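You operate a simulated robot arm through the tools that you are given. There is no shell and no other tool. Be economical: measure what you need, move in short steps, check, and stop when the job is done.

You are at the controls of a simulated robot arm. One attempt, no reset.

## Task
Pile some things up. At the end: the black magnifier stands on top of the silver tin (marked "GREASE"); the white grease tub from the workbench top is on the bed of the blue frame, with the red jar from there on top of it and the grey plastic plug on top of that; whatever was shut is shut again. Leave all else as you found it, and nothing knocked over.

Only the result counts: the job must be done as asked and must still hold three seconds after the hand-in. Knocking over, shifting, dropping, spilling or breaking anything else fails it.

## Robot
A 6-joint arm with a two-finger parallel gripper, fixed in place. Base frame: the origin is at the foot of the arm, x ahead of it, y to its left, z up; the work surface is at about z = 0.8. Readings come in m, degrees, newtons and seconds.
With the tool pointing down near the work surface it reaches from about 0.24 to 0.64 m from the base axis. Its first joint turns from -66.0 to 66.0 degrees. Payload 2.7 kg.
The tool frame sits at the grasp point between the pads (the TCP): z along the fingers, y along the line on which they close. The tips reach 0.023 m beyond it. The gripper opens to 0.094 m. The fingers are 0.038 m wide and 0.01 m thick; the gripper's body (0.054 by 0.096 m) begins 0.039 m behind the TCP.
Orientation is told as [roll, pitch, yaw] about the base's x, y, z axes, in that order, counted from this pose: with the fingers straight down and closing along the base's y, the tool's x points along the base's -x, its y along +y and its z along -z.

## Interface
- The arm moves only by the tool arm_command. Its argument "deltas" is a list of rows, each an object (a shift or turn left out is 0, a gripper value left out holds the last) with "delta_rot": the turn, a rotation vector about the tool's x, y, z in units of 90 degrees (1.0 is 90 degrees), a list of three; "xyz": the shift along the tool's x, y, z in units of 400 mm (1.0 is 400 mm), a list of three; "grip": the finger opening in m, from 0 to 0.094. In form: [{"delta_rot": [ax, ay, az], "xyz": [dx, dy, dz], "grip": grip}, ...]. A call has 1 to 12 rows; each row is the pose to reach, as a shift and turn from the pose commanded when the call began, along the tool's axes at that moment. A call with a number of a shift or a turn outside -1 to 1 is refused whole. A row lasts 0.2 s, in which the tool goes at most 0.05 m and 8.6 degrees; a call with a longer step from one row to the next is refused whole, and so is a gripper value outside its range. Where a pose cannot be reached the arm comes as near as it can. A force on the tool above 40 N (or 10 N above the force at the start of the call, whichever is more), or a blocked arm, ends the call early, and 0.2 s more pass. Each finger travels about 0.045 m/s and halts on what it meets, pressing with about 21 N; the grip force reading is that of the motor and also rises with nothing between the fingers. The clock runs only during rows and for 0.2 s after the last one: add rows that repeat a pose to give the fingers time. The reply holds the time, the measured pose of the TCP, the force on the tool along the base axes, the opening and the grip force, in the units named above and with some noise.
- Cameras (640 x 400 px; columns grow to the right, rows downward): "scene" is fixed at [0.0989, -0.4478, 1.4]; the picture's right is [0.53, -0.85, 0.00], its down [-0.58, -0.36, -0.73] and it looks along [0.62, 0.39, -0.68] (base axes); focal length 316 px, centre (320, 200). "wrist" rides on the gripper at [-0.039, 0, -0.044] in the tool frame; the picture's right is [0.00, -1.00, 0.00], its down [0.97, 0.00, -0.24] and it looks along [0.24, 0.00, 0.97] (tool axes); focal length 218 px, centre (320, 200).
- grab_frame(camera): a new picture of that camera. It takes no simulated time.
- probe_pixels(camera, pixels): for up to 12 pixels [column, row] of the newest picture of that camera ("zoom" is the newest enlarged one), the place [x, y, z] in the base frame of the surface seen there, good to about 0.002 m, but the place of the scene camera against the robot may be out by one fixed shift of up to 0.025 m in any direction. It takes no simulated time.
- close_up(camera, box): a new picture of the part [left, top, right, bottom] of that camera's present view, enlarged. It takes no simulated time.
- hand_in(): hands the job in; it is judged then, once.

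Go step by step. Measure first, check grasps and placings, and put right what went wrong. The budget is 80 turns and 34 pictures, counting those below and the enlarged ones. Unless the task says otherwise, let go and move clear before handing in, and close with one line.

The tools are called after ">>>" as name(argument=value, ...) on one line, values as JSON. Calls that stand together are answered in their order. arm_command: Moves the arm, as the interface text tells. Its arguments: {"type":"object","properties":{"deltas":{"type":"array","items":{"type":"object","properties":{"delta_rot":{"type":"array","items":{"type":"number"}},"xyz":{"type":"array","items":{"type":"number"}},"grip":{"type":"number"}}}}},"required":["deltas"]} The other tools are called the same way: grab_frame (camera) takes a picture; probe_pixels (camera, pixels) gives the place of the surface under pixels of a picture; close_up (camera, box) takes an enlarged picture of a part of a camera's view; hand_in () hands the job in.

At the start:

```text
time_s: 0.0
tool_pos: [0.4562, -0.106, 1.0705]
tcp_rot: [-0.1, 0.0, 0.0]
ft_force: [0.2, -0.1, -0.1]
opening: 0.0942
grip_force: 0.1
```

scene: 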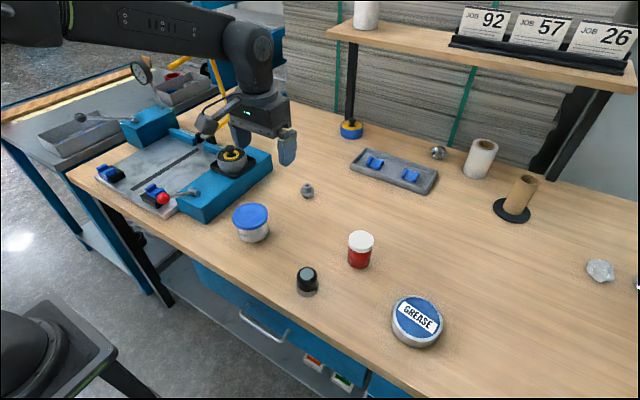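
wrist: 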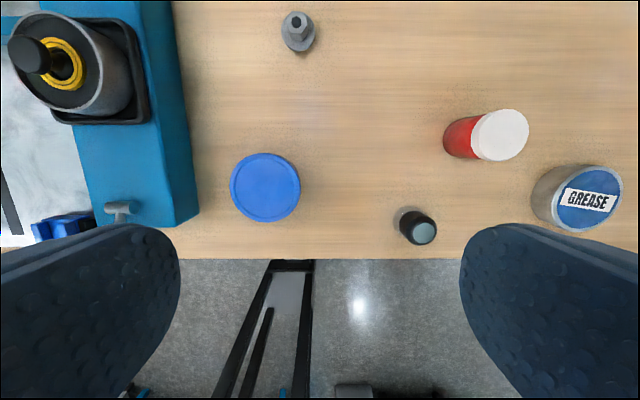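

The pictures show the tub (252,222), red jar (360,250), plug (307,190), magnifier (307,281) and tin (417,322). I'll enlarge the blue frame and the objects first.

>>> close_up(camera="scene", box=[80, 90, 290, 230])

>>> close_up(camera="scene", box=[220, 170, 460, 360])

>>> probe_pixels(camera="wrist", pixels=[[265, 187], [299, 20], [296, 48], [502, 135], [424, 233], [592, 198], [350, 150], [300, 187], [230, 187], [528, 135], [621, 195], [120, 160]])

>>> probe_pixels(camera="scene", pixels=[[251, 215], [307, 187], [361, 240], [307, 274], [418, 318], [330, 220], [150, 160], [120, 165], [230, 200], [200, 145], [180, 160], [232, 160]])

```text
2.86 times, centred on (185, 160) of scene
```

zoom: 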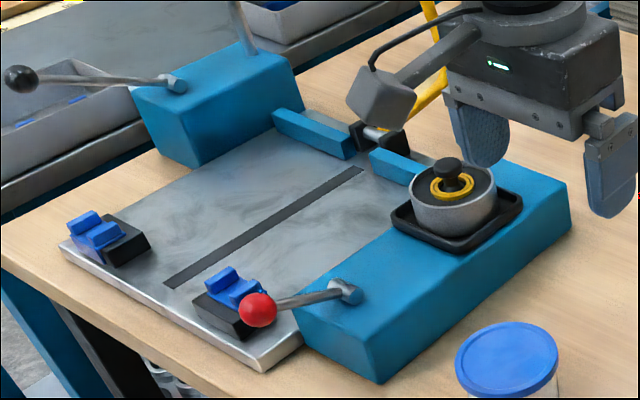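

```text
2.11 times, centred on (340, 265) of scene
```

zoom: 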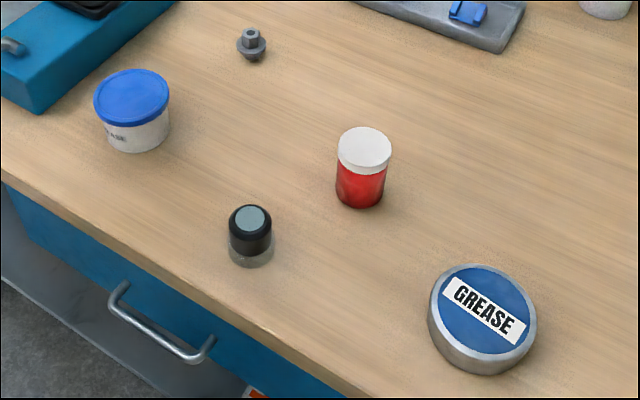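

```text
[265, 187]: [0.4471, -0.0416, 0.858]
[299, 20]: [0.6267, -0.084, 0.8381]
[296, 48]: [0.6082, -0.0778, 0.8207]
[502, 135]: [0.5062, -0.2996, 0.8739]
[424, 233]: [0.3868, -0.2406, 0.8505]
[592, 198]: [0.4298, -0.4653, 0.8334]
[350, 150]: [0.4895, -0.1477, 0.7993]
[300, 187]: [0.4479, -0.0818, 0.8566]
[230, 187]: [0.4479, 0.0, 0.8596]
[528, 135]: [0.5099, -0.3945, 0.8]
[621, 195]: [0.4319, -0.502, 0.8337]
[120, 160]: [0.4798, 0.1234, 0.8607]
```

```text
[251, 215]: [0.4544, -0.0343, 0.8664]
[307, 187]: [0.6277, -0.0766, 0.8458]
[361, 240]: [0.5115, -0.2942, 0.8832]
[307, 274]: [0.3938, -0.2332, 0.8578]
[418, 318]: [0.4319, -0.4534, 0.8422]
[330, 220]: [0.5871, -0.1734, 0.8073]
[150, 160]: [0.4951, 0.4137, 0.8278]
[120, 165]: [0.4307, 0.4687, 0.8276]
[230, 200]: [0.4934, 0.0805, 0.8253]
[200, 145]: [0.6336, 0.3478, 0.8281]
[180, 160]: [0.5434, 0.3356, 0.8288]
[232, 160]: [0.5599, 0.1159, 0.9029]
```

Scene reads about (+0.006,+0.007,+0.008) off the wrist camera's values. Now I probe the bed's limits and its obstacles (clamps 113,176 and 155,193; red ball 163,198; pot knob 230,148).

>>> probe_pixels(camera="scene", pixels=[[96, 175], [164, 216], [133, 189], [198, 151], [177, 195], [210, 169], [142, 150], [163, 198], [155, 189], [193, 190], [230, 147], [114, 170]])

>>> probe_pixels(camera="scene", pixels=[[186, 140], [186, 136], [150, 115], [185, 200], [200, 178], [208, 205], [105, 165], [140, 170], [170, 185], [185, 175], [201, 135], [213, 140]])

>>> probe_pixels(camera="wrist", pixels=[[296, 40], [284, 40], [314, 40], [475, 135], [490, 112], [490, 157], [412, 235], [436, 235], [424, 217], [424, 242], [560, 190], [590, 168]])

```text
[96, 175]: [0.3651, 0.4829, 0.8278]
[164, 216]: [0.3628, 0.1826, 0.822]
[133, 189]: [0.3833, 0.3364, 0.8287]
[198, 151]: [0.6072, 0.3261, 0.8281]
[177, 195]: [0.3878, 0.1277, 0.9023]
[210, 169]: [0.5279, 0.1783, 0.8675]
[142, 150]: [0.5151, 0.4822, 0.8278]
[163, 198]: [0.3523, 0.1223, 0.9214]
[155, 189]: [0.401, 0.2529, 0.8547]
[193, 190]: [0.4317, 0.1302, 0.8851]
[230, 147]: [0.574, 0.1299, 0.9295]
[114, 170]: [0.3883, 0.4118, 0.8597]
```

```text
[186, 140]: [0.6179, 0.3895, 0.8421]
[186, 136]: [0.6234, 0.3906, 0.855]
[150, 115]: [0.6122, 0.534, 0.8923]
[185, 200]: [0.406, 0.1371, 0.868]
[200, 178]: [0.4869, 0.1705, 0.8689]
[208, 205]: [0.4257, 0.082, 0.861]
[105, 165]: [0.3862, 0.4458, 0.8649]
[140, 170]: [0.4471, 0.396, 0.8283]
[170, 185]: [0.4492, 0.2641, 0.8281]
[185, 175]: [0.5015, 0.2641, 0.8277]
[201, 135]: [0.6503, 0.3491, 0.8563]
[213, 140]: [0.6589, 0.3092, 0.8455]
```

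```text
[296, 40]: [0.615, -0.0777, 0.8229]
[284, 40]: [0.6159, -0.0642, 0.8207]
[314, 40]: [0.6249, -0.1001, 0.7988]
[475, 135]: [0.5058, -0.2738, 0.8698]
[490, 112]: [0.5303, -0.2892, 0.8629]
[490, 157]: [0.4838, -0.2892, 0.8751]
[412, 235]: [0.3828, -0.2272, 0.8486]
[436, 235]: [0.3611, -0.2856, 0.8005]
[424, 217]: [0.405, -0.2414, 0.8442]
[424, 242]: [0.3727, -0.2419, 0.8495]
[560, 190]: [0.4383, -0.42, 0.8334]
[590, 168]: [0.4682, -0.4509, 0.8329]
```

The bed is flat at z≈0.820 (corrected), and (0.505,0.27) is free of the slot, the clamps and the block. I go above the tub at (0.448,-0.041) to measure it closer.

>>> arm_command(deltas=[{"xyz": [0.007, 0.054, 0.09], "grip": 0.094}, {"xyz": [0.014, 0.108, 0.18]}, {"xyz": [0.0205, 0.1625, 0.276]}, {"xyz": [0.0205, 0.1625, 0.276]}])

>>> grab_frame(camera="wrist")

```text
time_s: 1.0
tool_pos: [0.4451, -0.0423, 0.9608]
tcp_rot: [-0.1, 0.0, 0.0]
ft_force: [0.1, 0.4, -0.8]
opening: 0.0938
grip_force: 0.1
```

```text
29 pictures are left
```

wrist: 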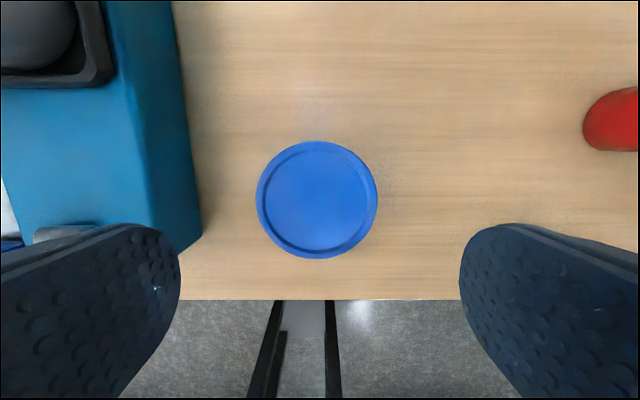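

The lid fills columns 256–378 and rows 141–260, with a raised rim. I probe its edges.

>>> probe_pixels(camera="wrist", pixels=[[259, 200], [375, 200], [317, 144], [317, 256], [317, 200], [276, 159], [358, 241], [200, 200], [170, 230]])

```text
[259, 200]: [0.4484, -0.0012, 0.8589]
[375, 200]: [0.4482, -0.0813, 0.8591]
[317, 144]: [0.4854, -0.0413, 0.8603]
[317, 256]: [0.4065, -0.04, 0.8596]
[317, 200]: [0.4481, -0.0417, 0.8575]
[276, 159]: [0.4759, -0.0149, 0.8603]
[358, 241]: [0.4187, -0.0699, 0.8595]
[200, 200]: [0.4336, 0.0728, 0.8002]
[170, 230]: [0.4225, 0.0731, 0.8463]
```

Lid centre is (0.446,-0.041), diameter about 0.082, top 0.860. I lower straight down to z≈0.838 with the gripper open.

>>> arm_command(deltas=[{"xyz": [0, 0, 0.1]}, {"xyz": [0, 0, 0.19]}, {"xyz": [0, 0, 0.25]}, {"xyz": [0, 0, 0.306]}, {"xyz": [0, 0, 0.306]}])

```text
time_s: 2.2
tool_pos: [0.4482, -0.0407, 0.8386]
tcp_rot: [0.0, -0.2, 0.0]
ft_force: [0.8, 0.3, 0.0]
opening: 0.0941
grip_force: 0.1
```

No contact, and the position is right. I close the fingers.

>>> arm_command(deltas=[{"grip": 0.06}, {"grip": 0.06}, {"grip": 0.06}, {"grip": 0.06}])

```text
time_s: 3.2
tool_pos: [0.4484, -0.0399, 0.8382]
tcp_rot: [0.0, -0.1, 0.0]
ft_force: [-0.1, 0.0, -0.6]
opening: 0.0848
grip_force: 20.7
```

Gripped at 0.085 with 20.7 N. I lift it to z≈1.0.

>>> arm_command(deltas=[{"xyz": [0, 0, -0.05]}, {"xyz": [0, 0, -0.13]}, {"xyz": [0, 0, -0.22]}, {"xyz": [0, 0, -0.31]}, {"xyz": [0, 0, -0.405]}, {"xyz": [0, 0, -0.405]}])

>>> grab_frame(camera="scene")

```text
time_s: 4.6
tool_pos: [0.4456, -0.0411, 0.9995]
tcp_rot: [0.0, 0.0, 0.0]
ft_force: [0.2, 0.4, 0.4]
opening: 0.06
grip_force: 0.0
```

```text
28 pictures are left
```

scene: 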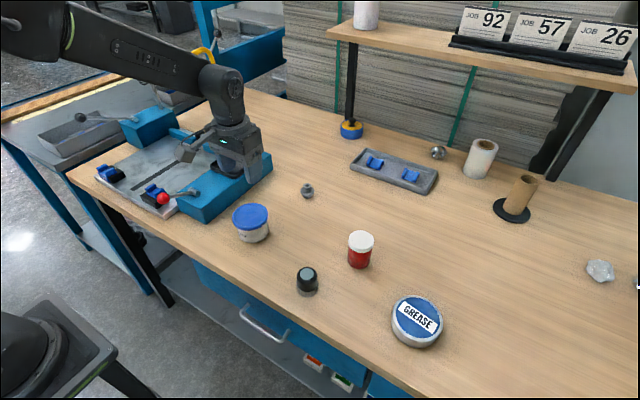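

The tub stayed put, at (252,222): the fingers slipped off it. I look closely at the tub and lid.

>>> close_up(camera="scene", box=[212, 190, 292, 250])

>>> close_up(camera="wrist", box=[180, 100, 460, 275])

```text
6.67 times, centred on (252, 220) of scene
```

zoom: 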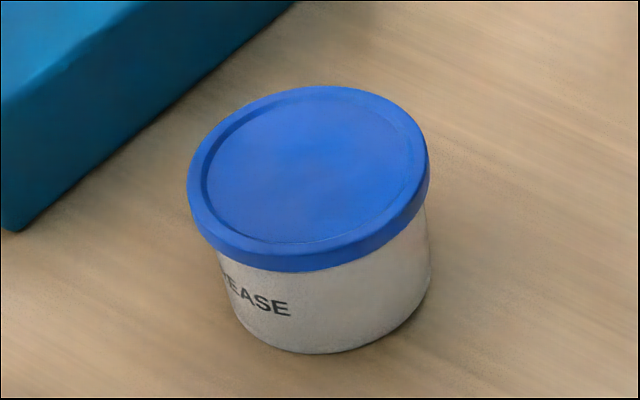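

```text
2.29 times, centred on (320, 188) of wrist
```

zoom: 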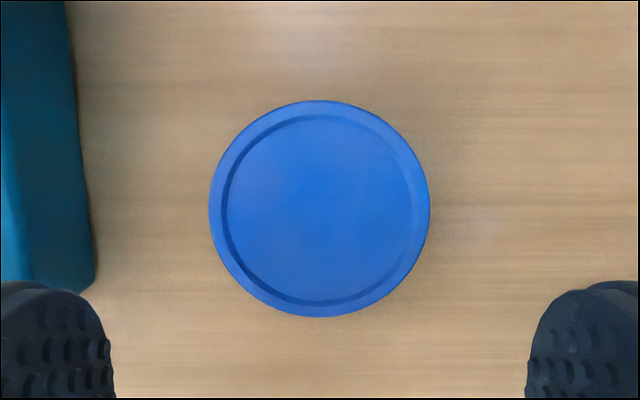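

The tub is upright and its lid is on. I check that its position is unchanged before a second try, pads centred on the lid this time.

>>> probe_pixels(camera="zoom", pixels=[[213, 208], [426, 208], [320, 104], [320, 313], [320, 208], [217, 190], [422, 190]])

>>> arm_command(deltas=[{"xyz": [0, 0, 0.1], "grip": 0.094}, {"xyz": [0, 0, 0.2]}, {"xyz": [0, 0, 0.25]}, {"xyz": [0, 0, 0.25]}])

```text
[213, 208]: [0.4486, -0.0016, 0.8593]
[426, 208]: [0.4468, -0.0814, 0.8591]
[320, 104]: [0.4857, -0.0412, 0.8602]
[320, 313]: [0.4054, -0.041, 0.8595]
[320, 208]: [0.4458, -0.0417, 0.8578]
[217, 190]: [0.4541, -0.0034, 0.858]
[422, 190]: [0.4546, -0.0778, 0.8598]
```

```text
time_s: 5.6
tool_pos: [0.4478, -0.042, 0.9015]
tcp_rot: [0.1, 0.0, 0.0]
ft_force: [0.1, 0.7, -0.2]
opening: 0.094
grip_force: 0.0
```

The tub hasn't moved; its centre is (0.4456,-0.0414). I lower to z≈0.849, close, and make a small trial lift.

>>> arm_command(deltas=[{"xyz": [0.006, 0, 0.07]}, {"xyz": [0.006, 0, 0.127]}, {"xyz": [0.006, 0, 0.127]}, {"xyz": [0.006, 0, 0.127], "grip": 0.04}, {"xyz": [0.006, 0, 0.127]}, {"xyz": [0.006, 0, 0.127]}, {"xyz": [0.006, 0, 0.127]}])

>>> arm_command(deltas=[{"xyz": [0, 0, -0.005]}, {"xyz": [0, 0, -0.01]}, {"xyz": [0, 0, -0.02]}, {"xyz": [0, 0, -0.02]}])

```text
time_s: 7.2
tool_pos: [0.4454, -0.0399, 0.8504]
tcp_rot: [0.0, 0.0, 0.0]
ft_force: [0.3, 0.5, -0.2]
opening: 0.0846
grip_force: 20.8
```

```text
time_s: 8.2
tool_pos: [0.4453, -0.0407, 0.8568]
tcp_rot: [0.0, -0.1, 0.0]
ft_force: [0.4, 0.0, -1.8]
opening: 0.0843
grip_force: 21.0
```

The grip holds at 0.084 and force z is -1.8 N. I check whether the tub rose.

>>> close_up(camera="scene", box=[212, 190, 292, 250])

```text
6.67 times, centred on (252, 220) of scene
```

zoom: 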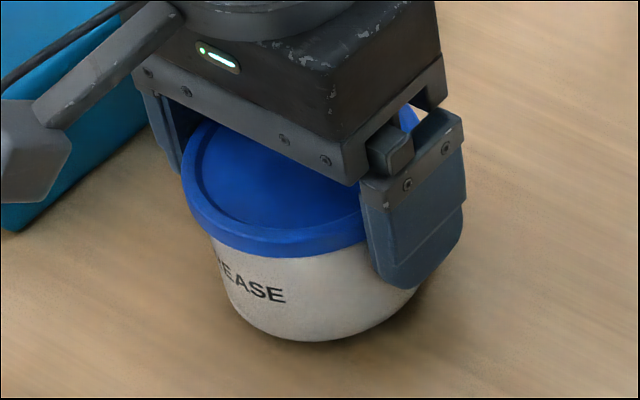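

The tub is hanging clear (its bottom edge went from row 352 to 340). I lift slowly to z≈1.0.

>>> arm_command(deltas=[{"xyz": [0, 0, -0.01]}, {"xyz": [0, 0, -0.03]}, {"xyz": [0, 0, -0.06]}, {"xyz": [0, 0, -0.1]}, {"xyz": [0, 0, -0.14]}, {"xyz": [0, 0, -0.18]}, {"xyz": [0, 0, -0.22]}, {"xyz": [0, 0, -0.26]}, {"xyz": [0, 0, -0.3]}, {"xyz": [0, 0, -0.33]}, {"xyz": [0, 0, -0.35]}, {"xyz": [0, 0, -0.36]}])

```text
time_s: 10.8
tool_pos: [0.4451, -0.0412, 1.0004]
tcp_rot: [0.0, 0.0, 0.0]
ft_force: [0.1, -1.0, -2.7]
opening: 0.0844
grip_force: 21.0
```

Still held (-2.7 N, opening 0.084). I carry it across to above the bed at (0.505,0.27).

>>> arm_command(deltas=[{"xyz": [-0.0045, 0.0233, 0]}, {"xyz": [-0.0134, 0.07, 0]}, {"xyz": [-0.0267, 0.14, 0]}, {"xyz": [-0.0416, 0.2177, 0]}, {"xyz": [-0.0579, 0.3032, 0]}, {"xyz": [-0.0743, 0.3888, 0]}, {"xyz": [-0.0906, 0.4743, 0]}, {"xyz": [-0.1069, 0.5598, 0]}, {"xyz": [-0.1218, 0.6376, 0]}, {"xyz": [-0.1351, 0.7075, 0]}, {"xyz": [-0.144, 0.7542, 0]}, {"xyz": [-0.1485, 0.7775, 0]}])

>>> grab_frame(camera="scene")

```text
time_s: 13.4
tool_pos: [0.5043, 0.2709, 0.9993]
tcp_rot: [-0.1, 0.0, 0.1]
ft_force: [-0.5, -0.7, -2.8]
opening: 0.0845
grip_force: 21.4
```

```text
24 pictures are left
```

scene: 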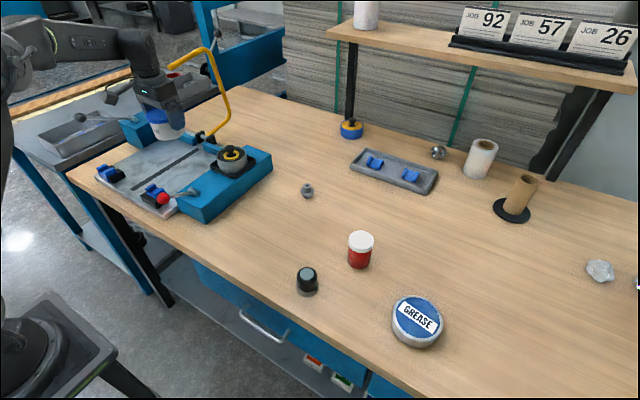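

The tub hangs over the bed at (165,123). A yellow bail stands at (225,100); I probe it before lowering.

>>> probe_pixels(camera="scene", pixels=[[229, 100], [225, 120], [216, 70], [208, 51], [190, 59], [213, 139], [199, 137], [190, 135], [217, 60], [205, 140]])

>>> close_up(camera="scene", box=[90, 30, 282, 150])

```text
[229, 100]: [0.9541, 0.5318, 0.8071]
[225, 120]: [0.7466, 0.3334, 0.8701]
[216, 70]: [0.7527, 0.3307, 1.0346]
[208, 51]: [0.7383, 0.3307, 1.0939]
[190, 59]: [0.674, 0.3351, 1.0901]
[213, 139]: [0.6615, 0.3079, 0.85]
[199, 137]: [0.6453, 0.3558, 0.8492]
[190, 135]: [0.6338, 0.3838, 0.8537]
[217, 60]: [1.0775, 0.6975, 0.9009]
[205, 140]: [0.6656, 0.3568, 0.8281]
```

```text
3.33 times, centred on (186, 90) of scene
```

zoom: 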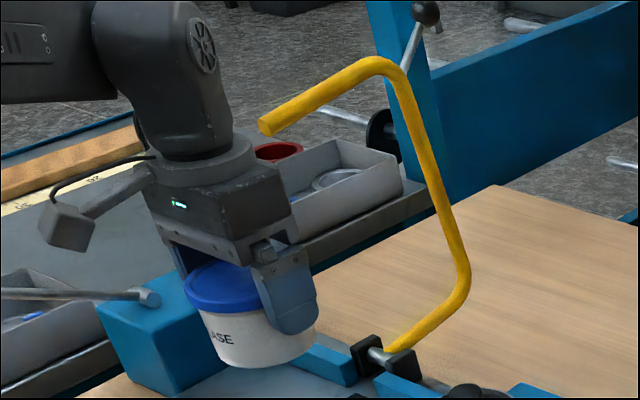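

The bail's free tip is at zoom (265,125), near the wrist. I probe it and the wrist parts nearest to it.

>>> probe_pixels(camera="zoom", pixels=[[265, 125], [285, 113], [340, 78], [225, 130], [285, 190], [235, 165], [70, 230], [205, 50], [150, 299], [20, 295], [330, 360]])

```text
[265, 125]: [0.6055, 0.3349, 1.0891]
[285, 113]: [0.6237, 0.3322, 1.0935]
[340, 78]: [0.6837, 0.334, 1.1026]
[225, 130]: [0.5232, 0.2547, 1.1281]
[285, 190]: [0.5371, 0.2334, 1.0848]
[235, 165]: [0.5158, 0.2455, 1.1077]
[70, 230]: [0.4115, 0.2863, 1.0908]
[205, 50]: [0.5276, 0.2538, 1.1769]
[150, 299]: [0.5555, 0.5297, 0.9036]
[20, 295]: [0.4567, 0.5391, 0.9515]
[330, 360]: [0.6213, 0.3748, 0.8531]
```

The tip's true place is about (0.599,0.328,1.081), so there is room, but I shift a little to (0.485,0.26) for margin while lowering to just over the bed.

>>> arm_command(deltas=[{"xyz": [0.01, -0.005, 0.01]}, {"xyz": [0.03, -0.015, 0.04]}, {"xyz": [0.05, -0.025, 0.08]}, {"xyz": [0.05, -0.025, 0.12]}, {"xyz": [0.05, -0.025, 0.16]}, {"xyz": [0.05, -0.025, 0.2]}, {"xyz": [0.05, -0.025, 0.24]}, {"xyz": [0.05, -0.025, 0.27]}, {"xyz": [0.05, -0.025, 0.29]}, {"xyz": [0.05, -0.025, 0.305]}, {"xyz": [0.05, -0.025, 0.305]}])

```text
time_s: 15.8
tool_pos: [0.4863, 0.2608, 0.878]
tcp_rot: [0.0, 0.0, 0.0]
ft_force: [-0.3, 0.0, -2.0]
opening: 0.0844
grip_force: 20.9
```

Clear so far. I lower slowly to about 0.870 and look for contact.

>>> arm_command(deltas=[{"xyz": [0, 0, 0.006]}, {"xyz": [0, 0, 0.012]}, {"xyz": [0, 0, 0.018]}, {"xyz": [0, 0, 0.018]}])

```text
time_s: 16.8
tool_pos: [0.4852, 0.2613, 0.8727]
tcp_rot: [0.0, 0.0, -0.1]
ft_force: [-0.1, 0.6, -2.5]
opening: 0.0845
grip_force: 21.4
```

>>> arm_command(deltas=[{"xyz": [0, 0, 0.003]}, {"xyz": [0, 0, 0.006]}, {"xyz": [0, 0, 0.008]}, {"xyz": [0, 0, 0.008]}])

```text
time_s: 17.8
tool_pos: [0.4856, 0.2611, 0.8704]
tcp_rot: [0.1, -0.1, 0.0]
ft_force: [-3.9, -4.8, 12.9]
opening: 0.0847
grip_force: 20.9
```

It rests on the bed (+13 N). I open and lift away.

>>> arm_command(deltas=[{"xyz": [0, 0, -0.002], "grip": 0.094}, {"xyz": [0, 0, -0.002]}, {"xyz": [0, 0, -0.002]}, {"xyz": [0, 0, -0.04]}, {"xyz": [0, 0, -0.1]}, {"xyz": [0, 0, -0.18]}, {"xyz": [0, 0, -0.25]}, {"xyz": [0, 0, -0.32]}, {"xyz": [0, 0, -0.32]}])

>>> close_up(camera="wrist", box=[80, 50, 560, 350])

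```text
time_s: 19.8
tool_pos: [0.4852, 0.2597, 0.995]
tcp_rot: [0.0, 0.1, 0.1]
ft_force: [0.5, 0.1, 0.0]
opening: 0.094
grip_force: 0.0
```

```text
1.33 times, centred on (320, 200) of wrist
```

zoom: 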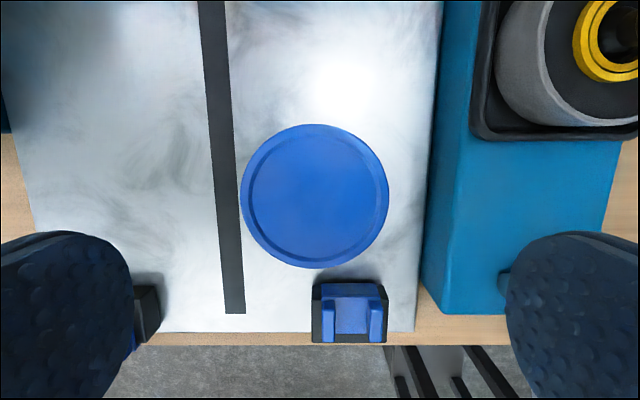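

>>> probe_pixels(camera="zoom", pixels=[[245, 196], [385, 196], [314, 128], [314, 264], [314, 196], [240, 290], [400, 196], [434, 196], [350, 300]])

```text
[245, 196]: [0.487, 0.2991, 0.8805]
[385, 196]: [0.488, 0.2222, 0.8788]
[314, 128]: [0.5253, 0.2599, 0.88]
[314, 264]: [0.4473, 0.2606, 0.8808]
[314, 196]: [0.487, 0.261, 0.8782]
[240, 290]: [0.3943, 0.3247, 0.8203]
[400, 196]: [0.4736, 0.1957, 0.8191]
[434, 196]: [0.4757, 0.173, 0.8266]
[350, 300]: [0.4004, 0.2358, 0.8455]
```

The tub sits flat on the bed: centre (0.4865,0.2607), lid plane 0.878. I move over to the red jar at about (0.507,-0.299) in two calls.

>>> arm_command(deltas=[{"xyz": [0, -0.06, 0]}, {"xyz": [0, -0.16, 0]}, {"xyz": [0, -0.28, 0]}, {"xyz": [0, -0.4, 0]}, {"xyz": [-0.02, -0.5, 0]}, {"xyz": [-0.03, -0.6, 0]}, {"xyz": [-0.04, -0.7, 0]}])

>>> arm_command(deltas=[{"xyz": [0, -0.11, 0]}, {"xyz": [0, -0.22, 0]}, {"xyz": [0, -0.33, 0]}, {"xyz": [0, -0.44, 0]}, {"xyz": [-0.01, -0.55, 0]}, {"xyz": [-0.01, -0.65, 0]}, {"xyz": [-0.01, -0.697, 0]}, {"xyz": [-0.01, -0.697, 0]}])

>>> grab_frame(camera="wrist")

```text
time_s: 21.4
tool_pos: [0.4973, -0.0213, 0.9929]
tcp_rot: [0.0, -0.1, 0.0]
ft_force: [0.4, -0.2, 0.8]
opening: 0.0942
grip_force: 0.1
```

```text
time_s: 23.2
tool_pos: [0.5041, -0.2991, 0.995]
tcp_rot: [0.0, 0.0, 0.0]
ft_force: [0.6, 0.2, 0.8]
opening: 0.094
grip_force: 0.1
```

```text
21 pictures are left
```

wrist: 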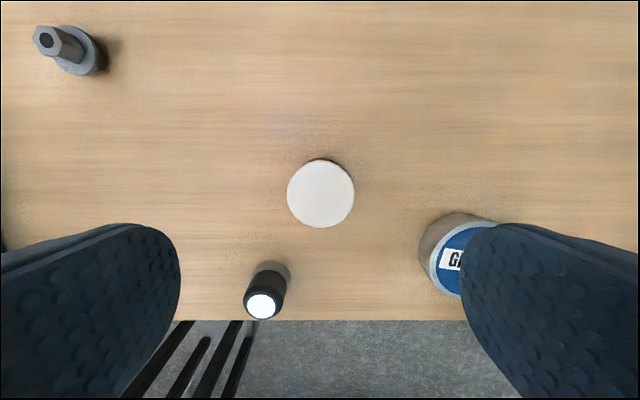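

>>> probe_pixels(camera="wrist", pixels=[[290, 193], [351, 193], [320, 162], [320, 224], [320, 193], [265, 306], [249, 303], [275, 303], [263, 316], [65, 35], [78, 65], [46, 40]])

```text
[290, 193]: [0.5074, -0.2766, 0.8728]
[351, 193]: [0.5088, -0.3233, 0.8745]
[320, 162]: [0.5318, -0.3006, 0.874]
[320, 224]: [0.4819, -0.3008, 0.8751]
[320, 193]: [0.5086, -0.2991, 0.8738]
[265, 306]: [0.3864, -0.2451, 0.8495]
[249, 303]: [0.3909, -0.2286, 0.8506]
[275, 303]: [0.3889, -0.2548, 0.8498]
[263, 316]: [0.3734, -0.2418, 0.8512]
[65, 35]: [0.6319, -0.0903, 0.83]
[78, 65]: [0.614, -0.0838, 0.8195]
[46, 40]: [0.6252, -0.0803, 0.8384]
```

Jar centre is (0.507,-0.300), top 0.874, diameter about 0.05. I lower to z≈0.848 and close.

>>> arm_command(deltas=[{"xyz": [-0.005, -0.003, 0.1]}, {"xyz": [-0.005, -0.003, 0.2]}, {"xyz": [-0.005, -0.003, 0.28]}, {"xyz": [-0.005, -0.003, 0.34]}, {"xyz": [-0.005, -0.003, 0.371]}, {"xyz": [-0.005, -0.003, 0.371]}, {"xyz": [-0.005, -0.003, 0.371], "grip": 0.03}, {"xyz": [-0.005, -0.003, 0.371]}, {"xyz": [-0.005, -0.003, 0.371]}, {"xyz": [-0.005, -0.003, 0.371]}, {"xyz": [-0.005, -0.003, 0.371]}])

>>> arm_command(deltas=[{"xyz": [0, 0, -0.008]}, {"xyz": [0, 0, -0.02]}, {"xyz": [0, 0, -0.05]}, {"xyz": [0, 0, -0.09]}, {"xyz": [0, 0, -0.14]}, {"xyz": [0, 0, -0.2]}, {"xyz": [0, 0, -0.26]}, {"xyz": [0, 0, -0.32]}, {"xyz": [0, 0, -0.38]}, {"xyz": [0, 0, -0.43]}, {"xyz": [0, 0, -0.45]}, {"xyz": [0, 0, -0.45]}])

```text
time_s: 25.6
tool_pos: [0.5075, -0.3022, 0.8479]
tcp_rot: [0.0, 0.0, -0.1]
ft_force: [-0.6, 0.8, -0.2]
opening: 0.0523
grip_force: 20.4
```

```text
time_s: 28.2
tool_pos: [0.5067, -0.2999, 1.0281]
tcp_rot: [0.0, 0.0, 0.0]
ft_force: [-0.5, 0.5, -1.6]
opening: 0.0525
grip_force: 20.9
```

The jar is held (0.0525, -1.6 N). I carry it over to above the tub.

>>> arm_command(deltas=[{"xyz": [0.002, 0.02, 0]}, {"xyz": [0.005, 0.07, 0]}, {"xyz": [0.008, 0.14, 0]}, {"xyz": [0.011, 0.22, 0]}, {"xyz": [0.014, 0.31, 0]}, {"xyz": [0.018, 0.4, 0]}, {"xyz": [0.021, 0.49, 0]}, {"xyz": [0.023, 0.57, 0]}, {"xyz": [0.024, 0.64, 0]}, {"xyz": [0.025, 0.68, 0]}, {"xyz": [0.025, 0.7, 0]}])

>>> arm_command(deltas=[{"xyz": [0.002, 0.02, 0]}, {"xyz": [0.005, 0.07, 0]}, {"xyz": [0.008, 0.14, 0]}, {"xyz": [0.011, 0.22, 0]}, {"xyz": [0.014, 0.31, 0]}, {"xyz": [0.018, 0.4, 0]}, {"xyz": [0.021, 0.49, 0]}, {"xyz": [0.023, 0.57, 0]}, {"xyz": [0.025, 0.64, 0]}, {"xyz": [0.026, 0.685, 0]}, {"xyz": [0.026, 0.702, 0]}, {"xyz": [0.026, 0.702, 0]}])

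>>> close_up(camera="scene", box=[90, 60, 282, 180])

```text
time_s: 30.6
tool_pos: [0.4984, -0.0185, 1.0288]
tcp_rot: [0.0, 0.0, -0.2]
ft_force: [0.7, 0.3, -2.5]
opening: 0.0527
grip_force: 21.0
```

```text
time_s: 33.2
tool_pos: [0.4872, 0.2613, 1.0279]
tcp_rot: [0.0, 0.0, -0.1]
ft_force: [0.0, 0.2, -1.9]
opening: 0.053
grip_force: 21.3
```

```text
3.33 times, centred on (186, 120) of scene
```

zoom: 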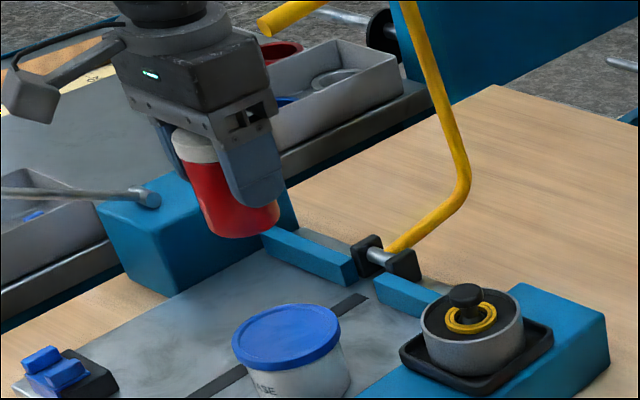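

The jar is aligned with the tub. I lower to about 8 mm above, then creep down.

>>> arm_command(deltas=[{"xyz": [0, 0, 0.03]}, {"xyz": [0, 0, 0.08]}, {"xyz": [0, 0, 0.13]}, {"xyz": [0, 0, 0.18]}, {"xyz": [0, 0, 0.22]}, {"xyz": [0, 0, 0.235]}, {"xyz": [0, 0, 0.242]}, {"xyz": [0, 0, 0.247]}, {"xyz": [0, 0, 0.25]}, {"xyz": [0, 0, 0.25]}])

```text
time_s: 35.4
tool_pos: [0.4861, 0.2612, 0.9274]
tcp_rot: [0.0, 0.0, 0.0]
ft_force: [-1.1, -0.9, 0.5]
opening: 0.0529
grip_force: 20.8
```

Force z has just turned from -1.9 to +0.5 N, so it is touching. I settle it 1 mm more.

>>> arm_command(deltas=[{"xyz": [0, 0, 0.0025]}, {"xyz": [0, 0, 0.0025]}])

```text
time_s: 36.0
tool_pos: [0.4869, 0.262, 0.9281]
tcp_rot: [0.0, -0.2, 0.0]
ft_force: [-0.1, -2.3, 9.4]
opening: 0.0529
grip_force: 21.0
```

It is seated (+9.4 N). I open and rise.

>>> arm_command(deltas=[{"xyz": [0, 0, -0.001], "grip": 0.08}, {"xyz": [0, 0, -0.001]}, {"xyz": [0, 0, -0.001]}, {"xyz": [0, 0, -0.04]}, {"xyz": [0, 0, -0.1]}, {"xyz": [0, 0, -0.18]}, {"xyz": [0, 0, -0.25]}, {"xyz": [0, 0, -0.3]}, {"xyz": [0, 0, -0.3]}])

>>> close_up(camera="wrist", box=[80, 50, 560, 350])

>>> close_up(camera="scene", box=[90, 60, 282, 180])

```text
time_s: 38.0
tool_pos: [0.4861, 0.2603, 1.0477]
tcp_rot: [0.0, 0.0, 0.1]
ft_force: [0.2, 0.6, 0.3]
opening: 0.0798
grip_force: 0.1
```

```text
1.33 times, centred on (320, 200) of wrist
```

zoom: 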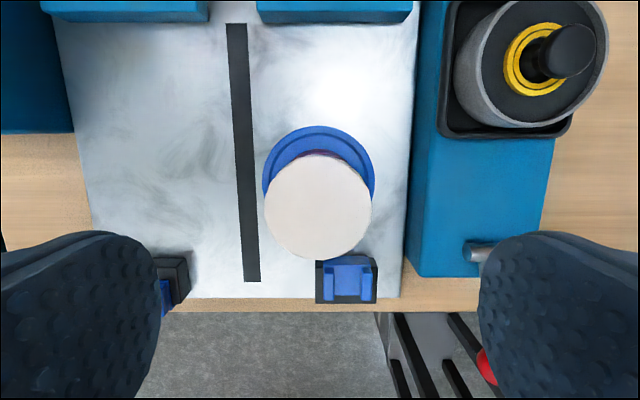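

```text
3.33 times, centred on (186, 120) of scene
```

zoom: 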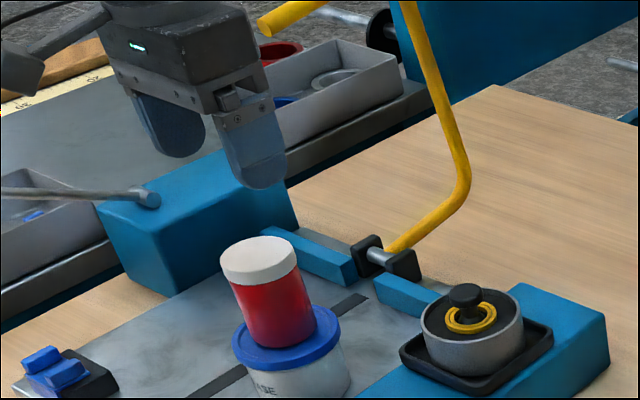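

The jar stands on the tub's lid. I probe its top for position and level from the scene zoom.

>>> probe_pixels(camera="zoom", pixels=[[260, 255], [226, 255], [292, 252], [258, 240], [255, 272]])

>>> grab_frame(camera="wrist")

```text
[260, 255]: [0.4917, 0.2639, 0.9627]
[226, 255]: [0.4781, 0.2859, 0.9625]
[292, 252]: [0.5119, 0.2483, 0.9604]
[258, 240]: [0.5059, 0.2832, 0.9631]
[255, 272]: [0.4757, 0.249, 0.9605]
```

```text
17 pictures are left
```

wrist: 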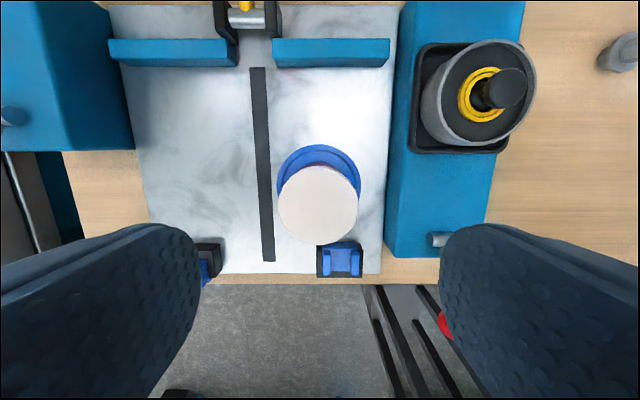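

>>> probe_pixels(camera="wrist", pixels=[[281, 205], [355, 205], [318, 169], [318, 241], [318, 205]])

```text
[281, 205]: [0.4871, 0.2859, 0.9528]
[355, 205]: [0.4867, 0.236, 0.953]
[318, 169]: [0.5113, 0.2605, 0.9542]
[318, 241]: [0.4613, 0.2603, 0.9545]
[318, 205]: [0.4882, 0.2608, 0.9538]
```

The jar is central and level (top 0.953). Now to the plug near (0.617,-0.081), moving away from the bail first.

>>> arm_command(deltas=[{"xyz": [0, -0.05, 0]}, {"xyz": [0, -0.15, 0]}, {"xyz": [-0.02, -0.26, 0]}, {"xyz": [-0.06, -0.37, 0]}, {"xyz": [-0.1, -0.48, 0]}, {"xyz": [-0.15, -0.58, 0]}, {"xyz": [-0.2, -0.68, 0]}, {"xyz": [-0.25, -0.77, 0]}, {"xyz": [-0.2835, -0.85, 0.05]}, {"xyz": [-0.2835, -0.8525, 0.15]}, {"xyz": [-0.2835, -0.8525, 0.24]}, {"xyz": [-0.2835, -0.8525, 0.24]}])

>>> close_up(camera="wrist", box=[200, 80, 440, 230])

```text
time_s: 40.6
tool_pos: [0.5976, -0.0797, 0.9521]
tcp_rot: [-0.1, 0.0, 0.1]
ft_force: [0.2, -0.2, -0.9]
opening: 0.0799
grip_force: 0.1
```

```text
2.67 times, centred on (320, 155) of wrist
```

zoom: 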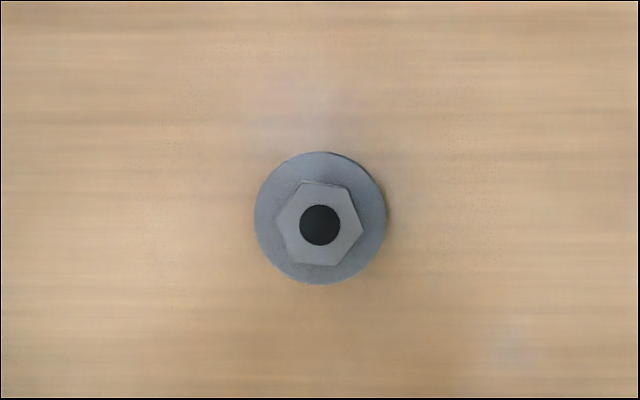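

>>> probe_pixels(camera="zoom", pixels=[[281, 223], [359, 223], [320, 187], [320, 260], [258, 215], [382, 215], [320, 156], [320, 281], [298, 192], [345, 255]])

>>> close_up(camera="scene", box=[285, 175, 333, 205])

```text
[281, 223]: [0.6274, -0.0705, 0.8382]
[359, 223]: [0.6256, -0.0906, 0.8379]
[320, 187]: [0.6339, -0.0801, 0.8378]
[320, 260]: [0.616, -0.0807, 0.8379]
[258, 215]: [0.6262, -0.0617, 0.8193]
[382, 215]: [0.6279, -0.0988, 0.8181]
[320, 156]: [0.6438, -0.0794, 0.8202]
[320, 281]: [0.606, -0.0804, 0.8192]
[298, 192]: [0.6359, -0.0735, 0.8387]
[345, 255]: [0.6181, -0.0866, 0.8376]
```

```text
13.33 times, centred on (309, 190) of scene
```

zoom: 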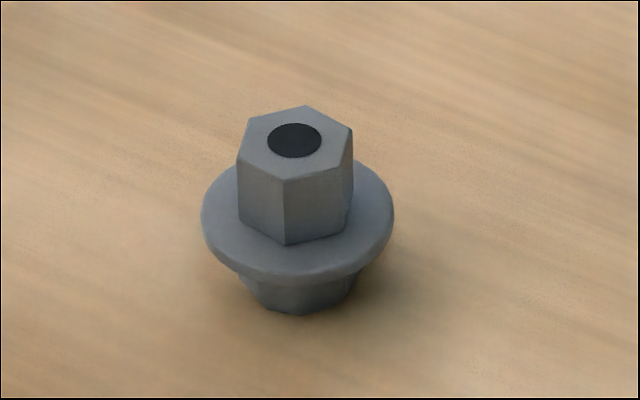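

The plug's centre is (0.625,-0.0805), hex top 0.838, flange top about 0.819. I'll grip the hex across flats by yawing +25°, with tips just above the flange.

>>> arm_command(deltas=[{"xyz": [-0.03, -0.001, 0.05], "delta_rot": [0, 0, -0.07], "grip": 0.06}, {"xyz": [-0.0625, -0.001, 0.1], "delta_rot": [0, 0, -0.14]}, {"xyz": [-0.0625, -0.001, 0.15], "delta_rot": [0, 0, -0.21]}, {"xyz": [-0.0625, -0.001, 0.2], "delta_rot": [0, 0, -0.278]}, {"xyz": [-0.0625, -0.001, 0.24], "delta_rot": [0, 0, -0.278]}, {"xyz": [-0.0625, -0.001, 0.265], "delta_rot": [0, 0, -0.278]}, {"xyz": [-0.0625, -0.001, 0.265], "delta_rot": [0, 0, -0.278]}])

```text
time_s: 42.2
tool_pos: [0.6247, -0.0817, 0.8452]
tcp_rot: [0.0, 0.0, 24.9]
ft_force: [1.2, -0.5, 0.2]
opening: 0.0599
grip_force: 0.0
```

Reached, without contact. I close on the hex.

>>> arm_command(deltas=[{"grip": 0.01}, {"grip": 0.01}, {"grip": 0.01}, {"grip": 0.01}, {"grip": 0.01}])

>>> arm_command(deltas=[{"xyz": [0, 0, -0.008]}, {"xyz": [0, 0, -0.025]}, {"xyz": [0, 0, -0.06]}, {"xyz": [0, 0, -0.11]}, {"xyz": [0, 0, -0.17], "delta_rot": [0, 0, 0.03]}, {"xyz": [0, 0, -0.24], "delta_rot": [0, 0, 0.09]}, {"xyz": [0, 0, -0.31], "delta_rot": [0, 0, 0.16]}, {"xyz": [0, 0, -0.38], "delta_rot": [0, 0, 0.23]}, {"xyz": [0, 0, -0.44], "delta_rot": [0, 0, 0.278]}, {"xyz": [0, 0, -0.47], "delta_rot": [0, 0, 0.278]}, {"xyz": [0, 0, -0.47], "delta_rot": [0, 0, 0.278]}])

>>> close_up(camera="scene", box=[240, 70, 400, 170])

```text
time_s: 43.4
tool_pos: [0.6235, -0.0809, 0.8445]
tcp_rot: [0.0, 0.1, 25.0]
ft_force: [0.7, -0.2, -0.2]
opening: 0.0203
grip_force: 21.3
```

```text
time_s: 45.8
tool_pos: [0.6209, -0.0795, 1.0314]
tcp_rot: [0.0, 0.0, -0.1]
ft_force: [-0.8, 0.6, -0.3]
opening: 0.0202
grip_force: 20.7
out of reach, approached as far as the arm can: row 10, 11
```

```text
4.00 times, centred on (320, 120) of scene
```

zoom: 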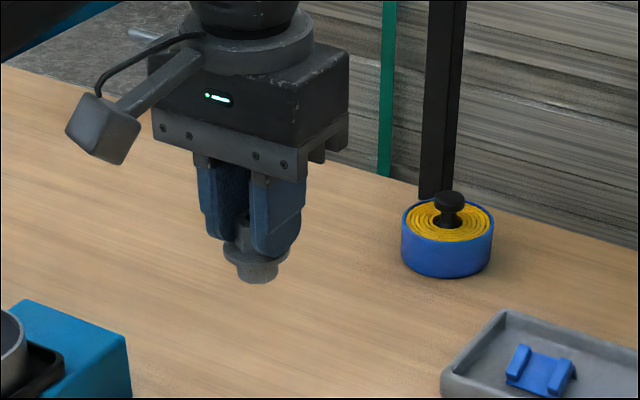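

The plug is held upright in the tips (opening 0.020). I carry it inward and over to above the jar.

>>> arm_command(deltas=[{"xyz": [0.03, 0.02, 0]}, {"xyz": [0.09, 0.06, 0]}, {"xyz": [0.16, 0.13, -0.01]}, {"xyz": [0.23, 0.21, -0.02]}, {"xyz": [0.29, 0.3, -0.03]}, {"xyz": [0.33, 0.4, -0.03]}, {"xyz": [0.346, 0.51, -0.03]}, {"xyz": [0.346, 0.62, -0.03]}, {"xyz": [0.346, 0.72, -0.03]}, {"xyz": [0.346, 0.8, -0.03]}, {"xyz": [0.346, 0.845, -0.03]}, {"xyz": [0.346, 0.853, -0.03]}])

>>> arm_command(deltas=[{"xyz": [0, 0, 0]}, {"xyz": [0, 0, 0]}])

```text
time_s: 48.4
tool_pos: [0.4837, 0.2589, 1.0432]
tcp_rot: [0.0, 0.1, 0.0]
ft_force: [0.0, 0.7, 0.0]
opening: 0.0202
grip_force: 20.8
```

```text
time_s: 49.0
tool_pos: [0.4833, 0.2604, 1.0435]
tcp_rot: [0.0, 0.0, 0.0]
ft_force: [0.3, 0.4, -0.6]
opening: 0.0202
grip_force: 21.3
```

I'm about 3 mm short in x; I correct that and lower to just above the jar top (expected touch at TCP ≈0.998).

>>> arm_command(deltas=[{"xyz": [-0.0075, 0.002, 0]}, {"xyz": [-0.0075, 0.002, 0.02]}, {"xyz": [-0.0075, 0.002, 0.05]}, {"xyz": [-0.0075, 0.002, 0.08]}, {"xyz": [-0.0075, 0.002, 0.1]}, {"xyz": [-0.0075, 0.002, 0.1]}, {"xyz": [-0.0075, 0.002, 0.1]}])

>>> close_up(camera="scene", box=[110, 70, 238, 150])

```text
time_s: 50.6
tool_pos: [0.4862, 0.26, 1.0029]
tcp_rot: [0.0, 0.0, 0.0]
ft_force: [0.5, -0.1, 0.1]
opening: 0.0203
grip_force: 21.4
```

```text
5.00 times, centred on (174, 110) of scene
```

zoom: 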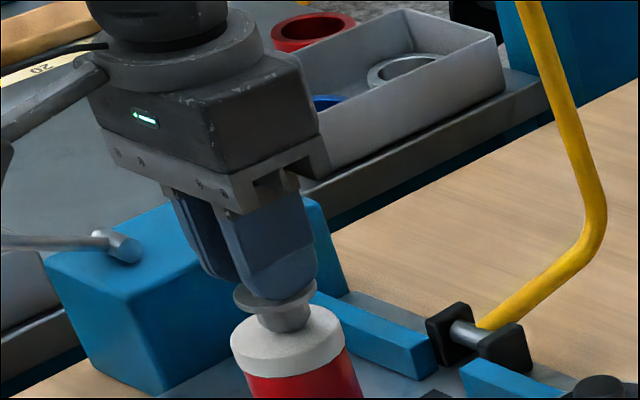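

The plug hovers centrally above the white lid (285,320). I creep down to touch.

>>> arm_command(deltas=[{"xyz": [0, 0, 0.004]}, {"xyz": [0, 0, 0.008]}, {"xyz": [0, 0, 0.01]}, {"xyz": [0, 0, 0.01]}])

```text
time_s: 51.6
tool_pos: [0.4851, 0.2604, 1.0007]
tcp_rot: [0.1, -0.1, -0.1]
ft_force: [0.4, -0.9, 5.6]
opening: 0.0204
grip_force: 21.0
```

Contact at +5.6 N. I release and rise.

>>> arm_command(deltas=[{"grip": 0.05}, {"grip": 0.05}, {"grip": 0.05}, {"xyz": [0, 0, -0.02]}, {"xyz": [0, 0, -0.06]}, {"xyz": [0, 0, -0.12]}, {"xyz": [0, 0, -0.18]}, {"xyz": [0, 0, -0.18]}])

>>> close_up(camera="scene", box=[110, 70, 270, 170])

```text
time_s: 53.4
tool_pos: [0.4853, 0.2611, 1.0738]
tcp_rot: [0.0, 0.1, 0.0]
ft_force: [-0.5, -0.2, 0.3]
opening: 0.05
grip_force: 0.1
```

```text
4.00 times, centred on (190, 120) of scene
```

zoom: 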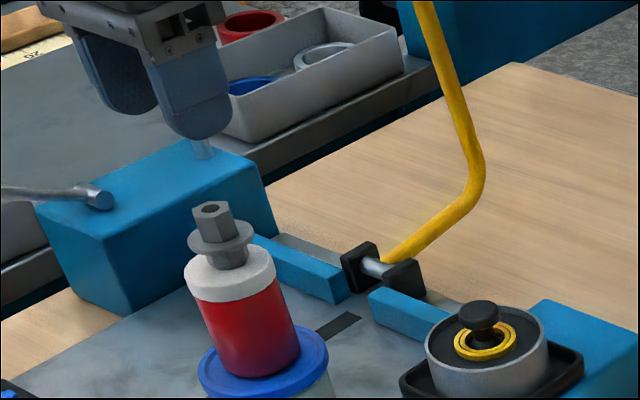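

The stack of tub, jar and plug is standing. Next the magnifier at about (0.388,-0.241).

>>> arm_command(deltas=[{"xyz": [0, -0.05, 0]}, {"xyz": [0.02, -0.15, 0]}, {"xyz": [0.05, -0.26, 0]}, {"xyz": [0.08, -0.37, 0]}, {"xyz": [0.11, -0.48, 0]}, {"xyz": [0.14, -0.58, 0]}, {"xyz": [0.15, -0.68, 0]}])

>>> arm_command(deltas=[{"xyz": [0.03, -0.1, 0]}, {"xyz": [0.06, -0.2, 0.03]}, {"xyz": [0.08, -0.3, 0.08]}, {"xyz": [0.089, -0.4, 0.13]}, {"xyz": [0.089, -0.5, 0.19]}, {"xyz": [0.089, -0.57, 0.25]}, {"xyz": [0.089, -0.57, 0.28]}, {"xyz": [0.089, -0.57, 0.28]}])

>>> grab_frame(camera="wrist")

```text
time_s: 55.0
tool_pos: [0.4242, -0.0105, 1.0739]
tcp_rot: [0.0, -0.1, 0.0]
ft_force: [-0.7, -0.8, -0.4]
opening: 0.0501
grip_force: 0.0
```

```text
time_s: 56.8
tool_pos: [0.3889, -0.2395, 0.9576]
tcp_rot: [0.1, 0.0, -0.1]
ft_force: [0.5, 0.1, 0.4]
opening: 0.05
grip_force: 0.0
```

```text
11 pictures are left
```

wrist: 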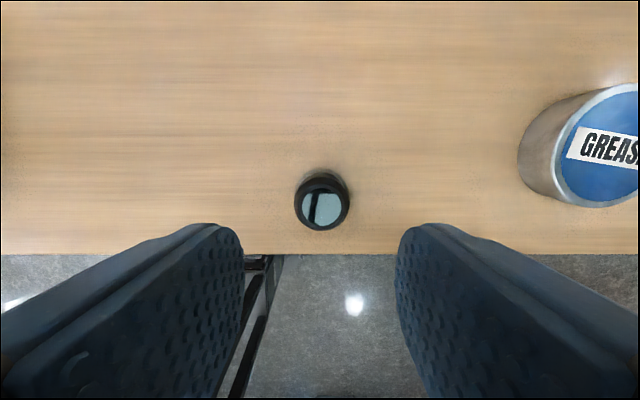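

>>> probe_pixels(camera="wrist", pixels=[[297, 205], [346, 205], [322, 182], [322, 227], [322, 205], [299, 195], [345, 195]])

>>> close_up(camera="scene", box=[275, 255, 339, 295])

```text
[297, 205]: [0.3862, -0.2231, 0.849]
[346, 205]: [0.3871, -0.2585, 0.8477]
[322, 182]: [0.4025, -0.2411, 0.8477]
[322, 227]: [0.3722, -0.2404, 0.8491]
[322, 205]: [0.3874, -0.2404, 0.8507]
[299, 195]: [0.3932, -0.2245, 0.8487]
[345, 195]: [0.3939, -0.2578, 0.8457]
```

```text
10.00 times, centred on (307, 275) of scene
```

zoom: 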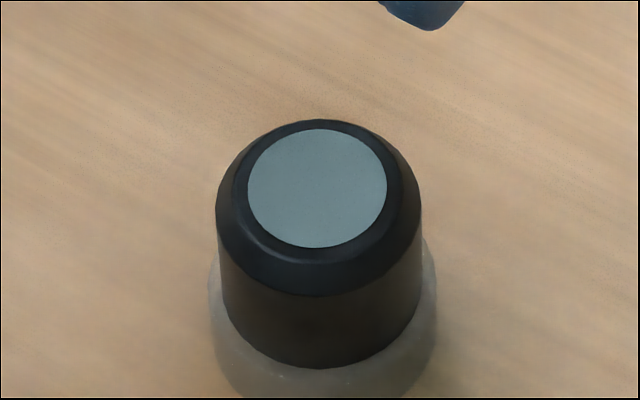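

The magnifier's barrel is centred at (0.387,-0.241), about 0.036 wide, top 0.850, with a clear skirt below about 0.817. I lower to z≈0.839 and grip the black barrel.

>>> arm_command(deltas=[{"xyz": [0.003, -0.002, 0.08], "grip": 0.07}, {"xyz": [0.003, -0.002, 0.16]}, {"xyz": [0.003, -0.002, 0.23]}, {"xyz": [0.003, -0.002, 0.28]}, {"xyz": [0.003, -0.002, 0.298]}, {"xyz": [0.003, -0.002, 0.298]}, {"xyz": [0.003, -0.002, 0.298], "grip": 0.02}, {"xyz": [0.003, -0.002, 0.298]}, {"xyz": [0.003, -0.002, 0.298]}, {"xyz": [0.003, -0.002, 0.298]}, {"xyz": [0.003, -0.002, 0.298]}])

>>> arm_command(deltas=[{"xyz": [0, 0, -0.008]}, {"xyz": [0, 0, -0.02]}, {"xyz": [0, 0, -0.05]}, {"xyz": [0, 0, -0.09]}, {"xyz": [0, 0, -0.13]}, {"xyz": [0, 0, -0.17]}, {"xyz": [0, 0, -0.2]}, {"xyz": [0, 0, -0.22]}, {"xyz": [0, 0, -0.22]}])

>>> close_up(camera="scene", box=[240, 190, 400, 290])

```text
time_s: 59.2
tool_pos: [0.3858, -0.2403, 0.8407]
tcp_rot: [0.1, 0.1, 0.0]
ft_force: [-0.1, -0.4, 1.1]
opening: 0.0407
grip_force: 21.4
```

```text
time_s: 61.2
tool_pos: [0.3878, -0.2395, 0.9295]
tcp_rot: [0.1, 0.0, 0.0]
ft_force: [-0.2, -0.1, -0.4]
opening: 0.0409
grip_force: 20.7
```

```text
4.00 times, centred on (320, 240) of scene
```

zoom: 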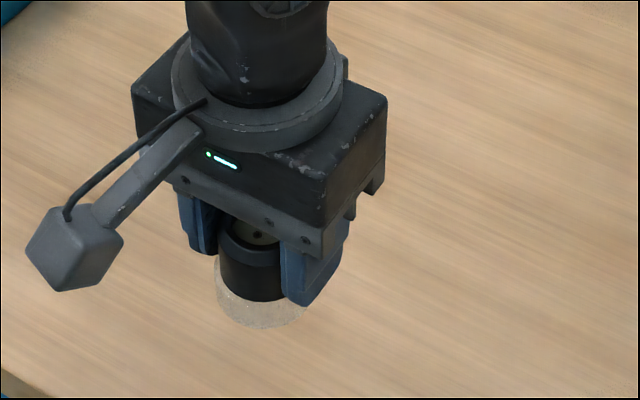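

The magnifier is held upright. I measure the tin's lid: rim points in the scene picture.

>>> probe_pixels(camera="scene", pixels=[[396, 315], [440, 319], [418, 298], [417, 337], [402, 303], [434, 334], [404, 330], [434, 304], [418, 318]])

>>> arm_command(deltas=[{"xyz": [0, -0.08, -0.02]}, {"xyz": [0, -0.16, -0.04]}, {"xyz": [-0.01, -0.24, -0.04]}, {"xyz": [-0.02, -0.3, -0.04]}, {"xyz": [-0.02, -0.32, -0.04]}, {"xyz": [-0.02, -0.32, -0.04]}])

>>> grab_frame(camera="wrist")

```text
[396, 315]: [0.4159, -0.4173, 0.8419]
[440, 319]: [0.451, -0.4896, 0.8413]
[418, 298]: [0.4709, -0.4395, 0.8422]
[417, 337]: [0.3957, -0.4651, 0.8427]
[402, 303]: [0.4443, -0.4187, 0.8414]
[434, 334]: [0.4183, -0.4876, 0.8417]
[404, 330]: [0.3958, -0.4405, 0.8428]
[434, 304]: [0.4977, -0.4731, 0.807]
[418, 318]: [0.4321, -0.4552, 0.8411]
```

```text
time_s: 62.6
tool_pos: [0.3942, -0.3674, 0.9469]
tcp_rot: [0.0, -0.1, 0.0]
ft_force: [-0.7, 0.1, -1.5]
opening: 0.0409
grip_force: 21.1
```

```text
8 pictures are left
```

wrist: 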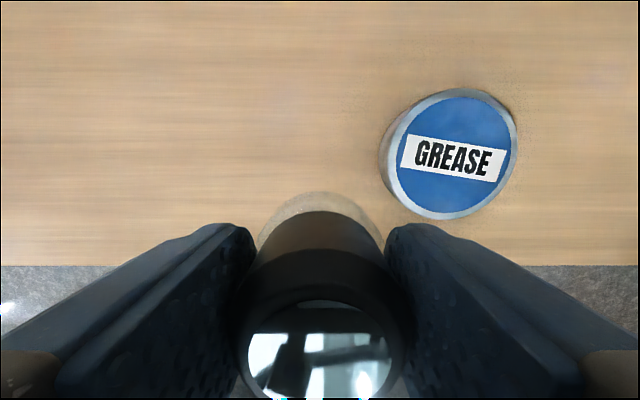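

>>> probe_pixels(camera="wrist", pixels=[[396, 155], [513, 155], [456, 99], [456, 211], [455, 155], [420, 112], [492, 196], [418, 200]])

```text
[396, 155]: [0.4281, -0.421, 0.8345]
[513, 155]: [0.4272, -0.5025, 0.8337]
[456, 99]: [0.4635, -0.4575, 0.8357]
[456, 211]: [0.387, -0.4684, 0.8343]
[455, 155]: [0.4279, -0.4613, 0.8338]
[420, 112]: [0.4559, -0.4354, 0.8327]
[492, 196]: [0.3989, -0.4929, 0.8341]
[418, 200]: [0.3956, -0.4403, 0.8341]
```

The tin's centre is (0.427,-0.462), top 0.834. I move above it.

>>> arm_command(deltas=[{"xyz": [-0.02, -0.05, 0]}, {"xyz": [-0.05, -0.13, 0]}, {"xyz": [-0.07, -0.2, 0]}, {"xyz": [-0.08, -0.235, 0]}, {"xyz": [-0.08, -0.235, 0]}, {"xyz": [-0.08, -0.235, 0]}])

```text
time_s: 64.0
tool_pos: [0.4305, -0.4595, 0.9426]
tcp_rot: [0.0, 0.0, 0.0]
ft_force: [-0.3, 0.2, -0.6]
opening: 0.041
grip_force: 21.3
```

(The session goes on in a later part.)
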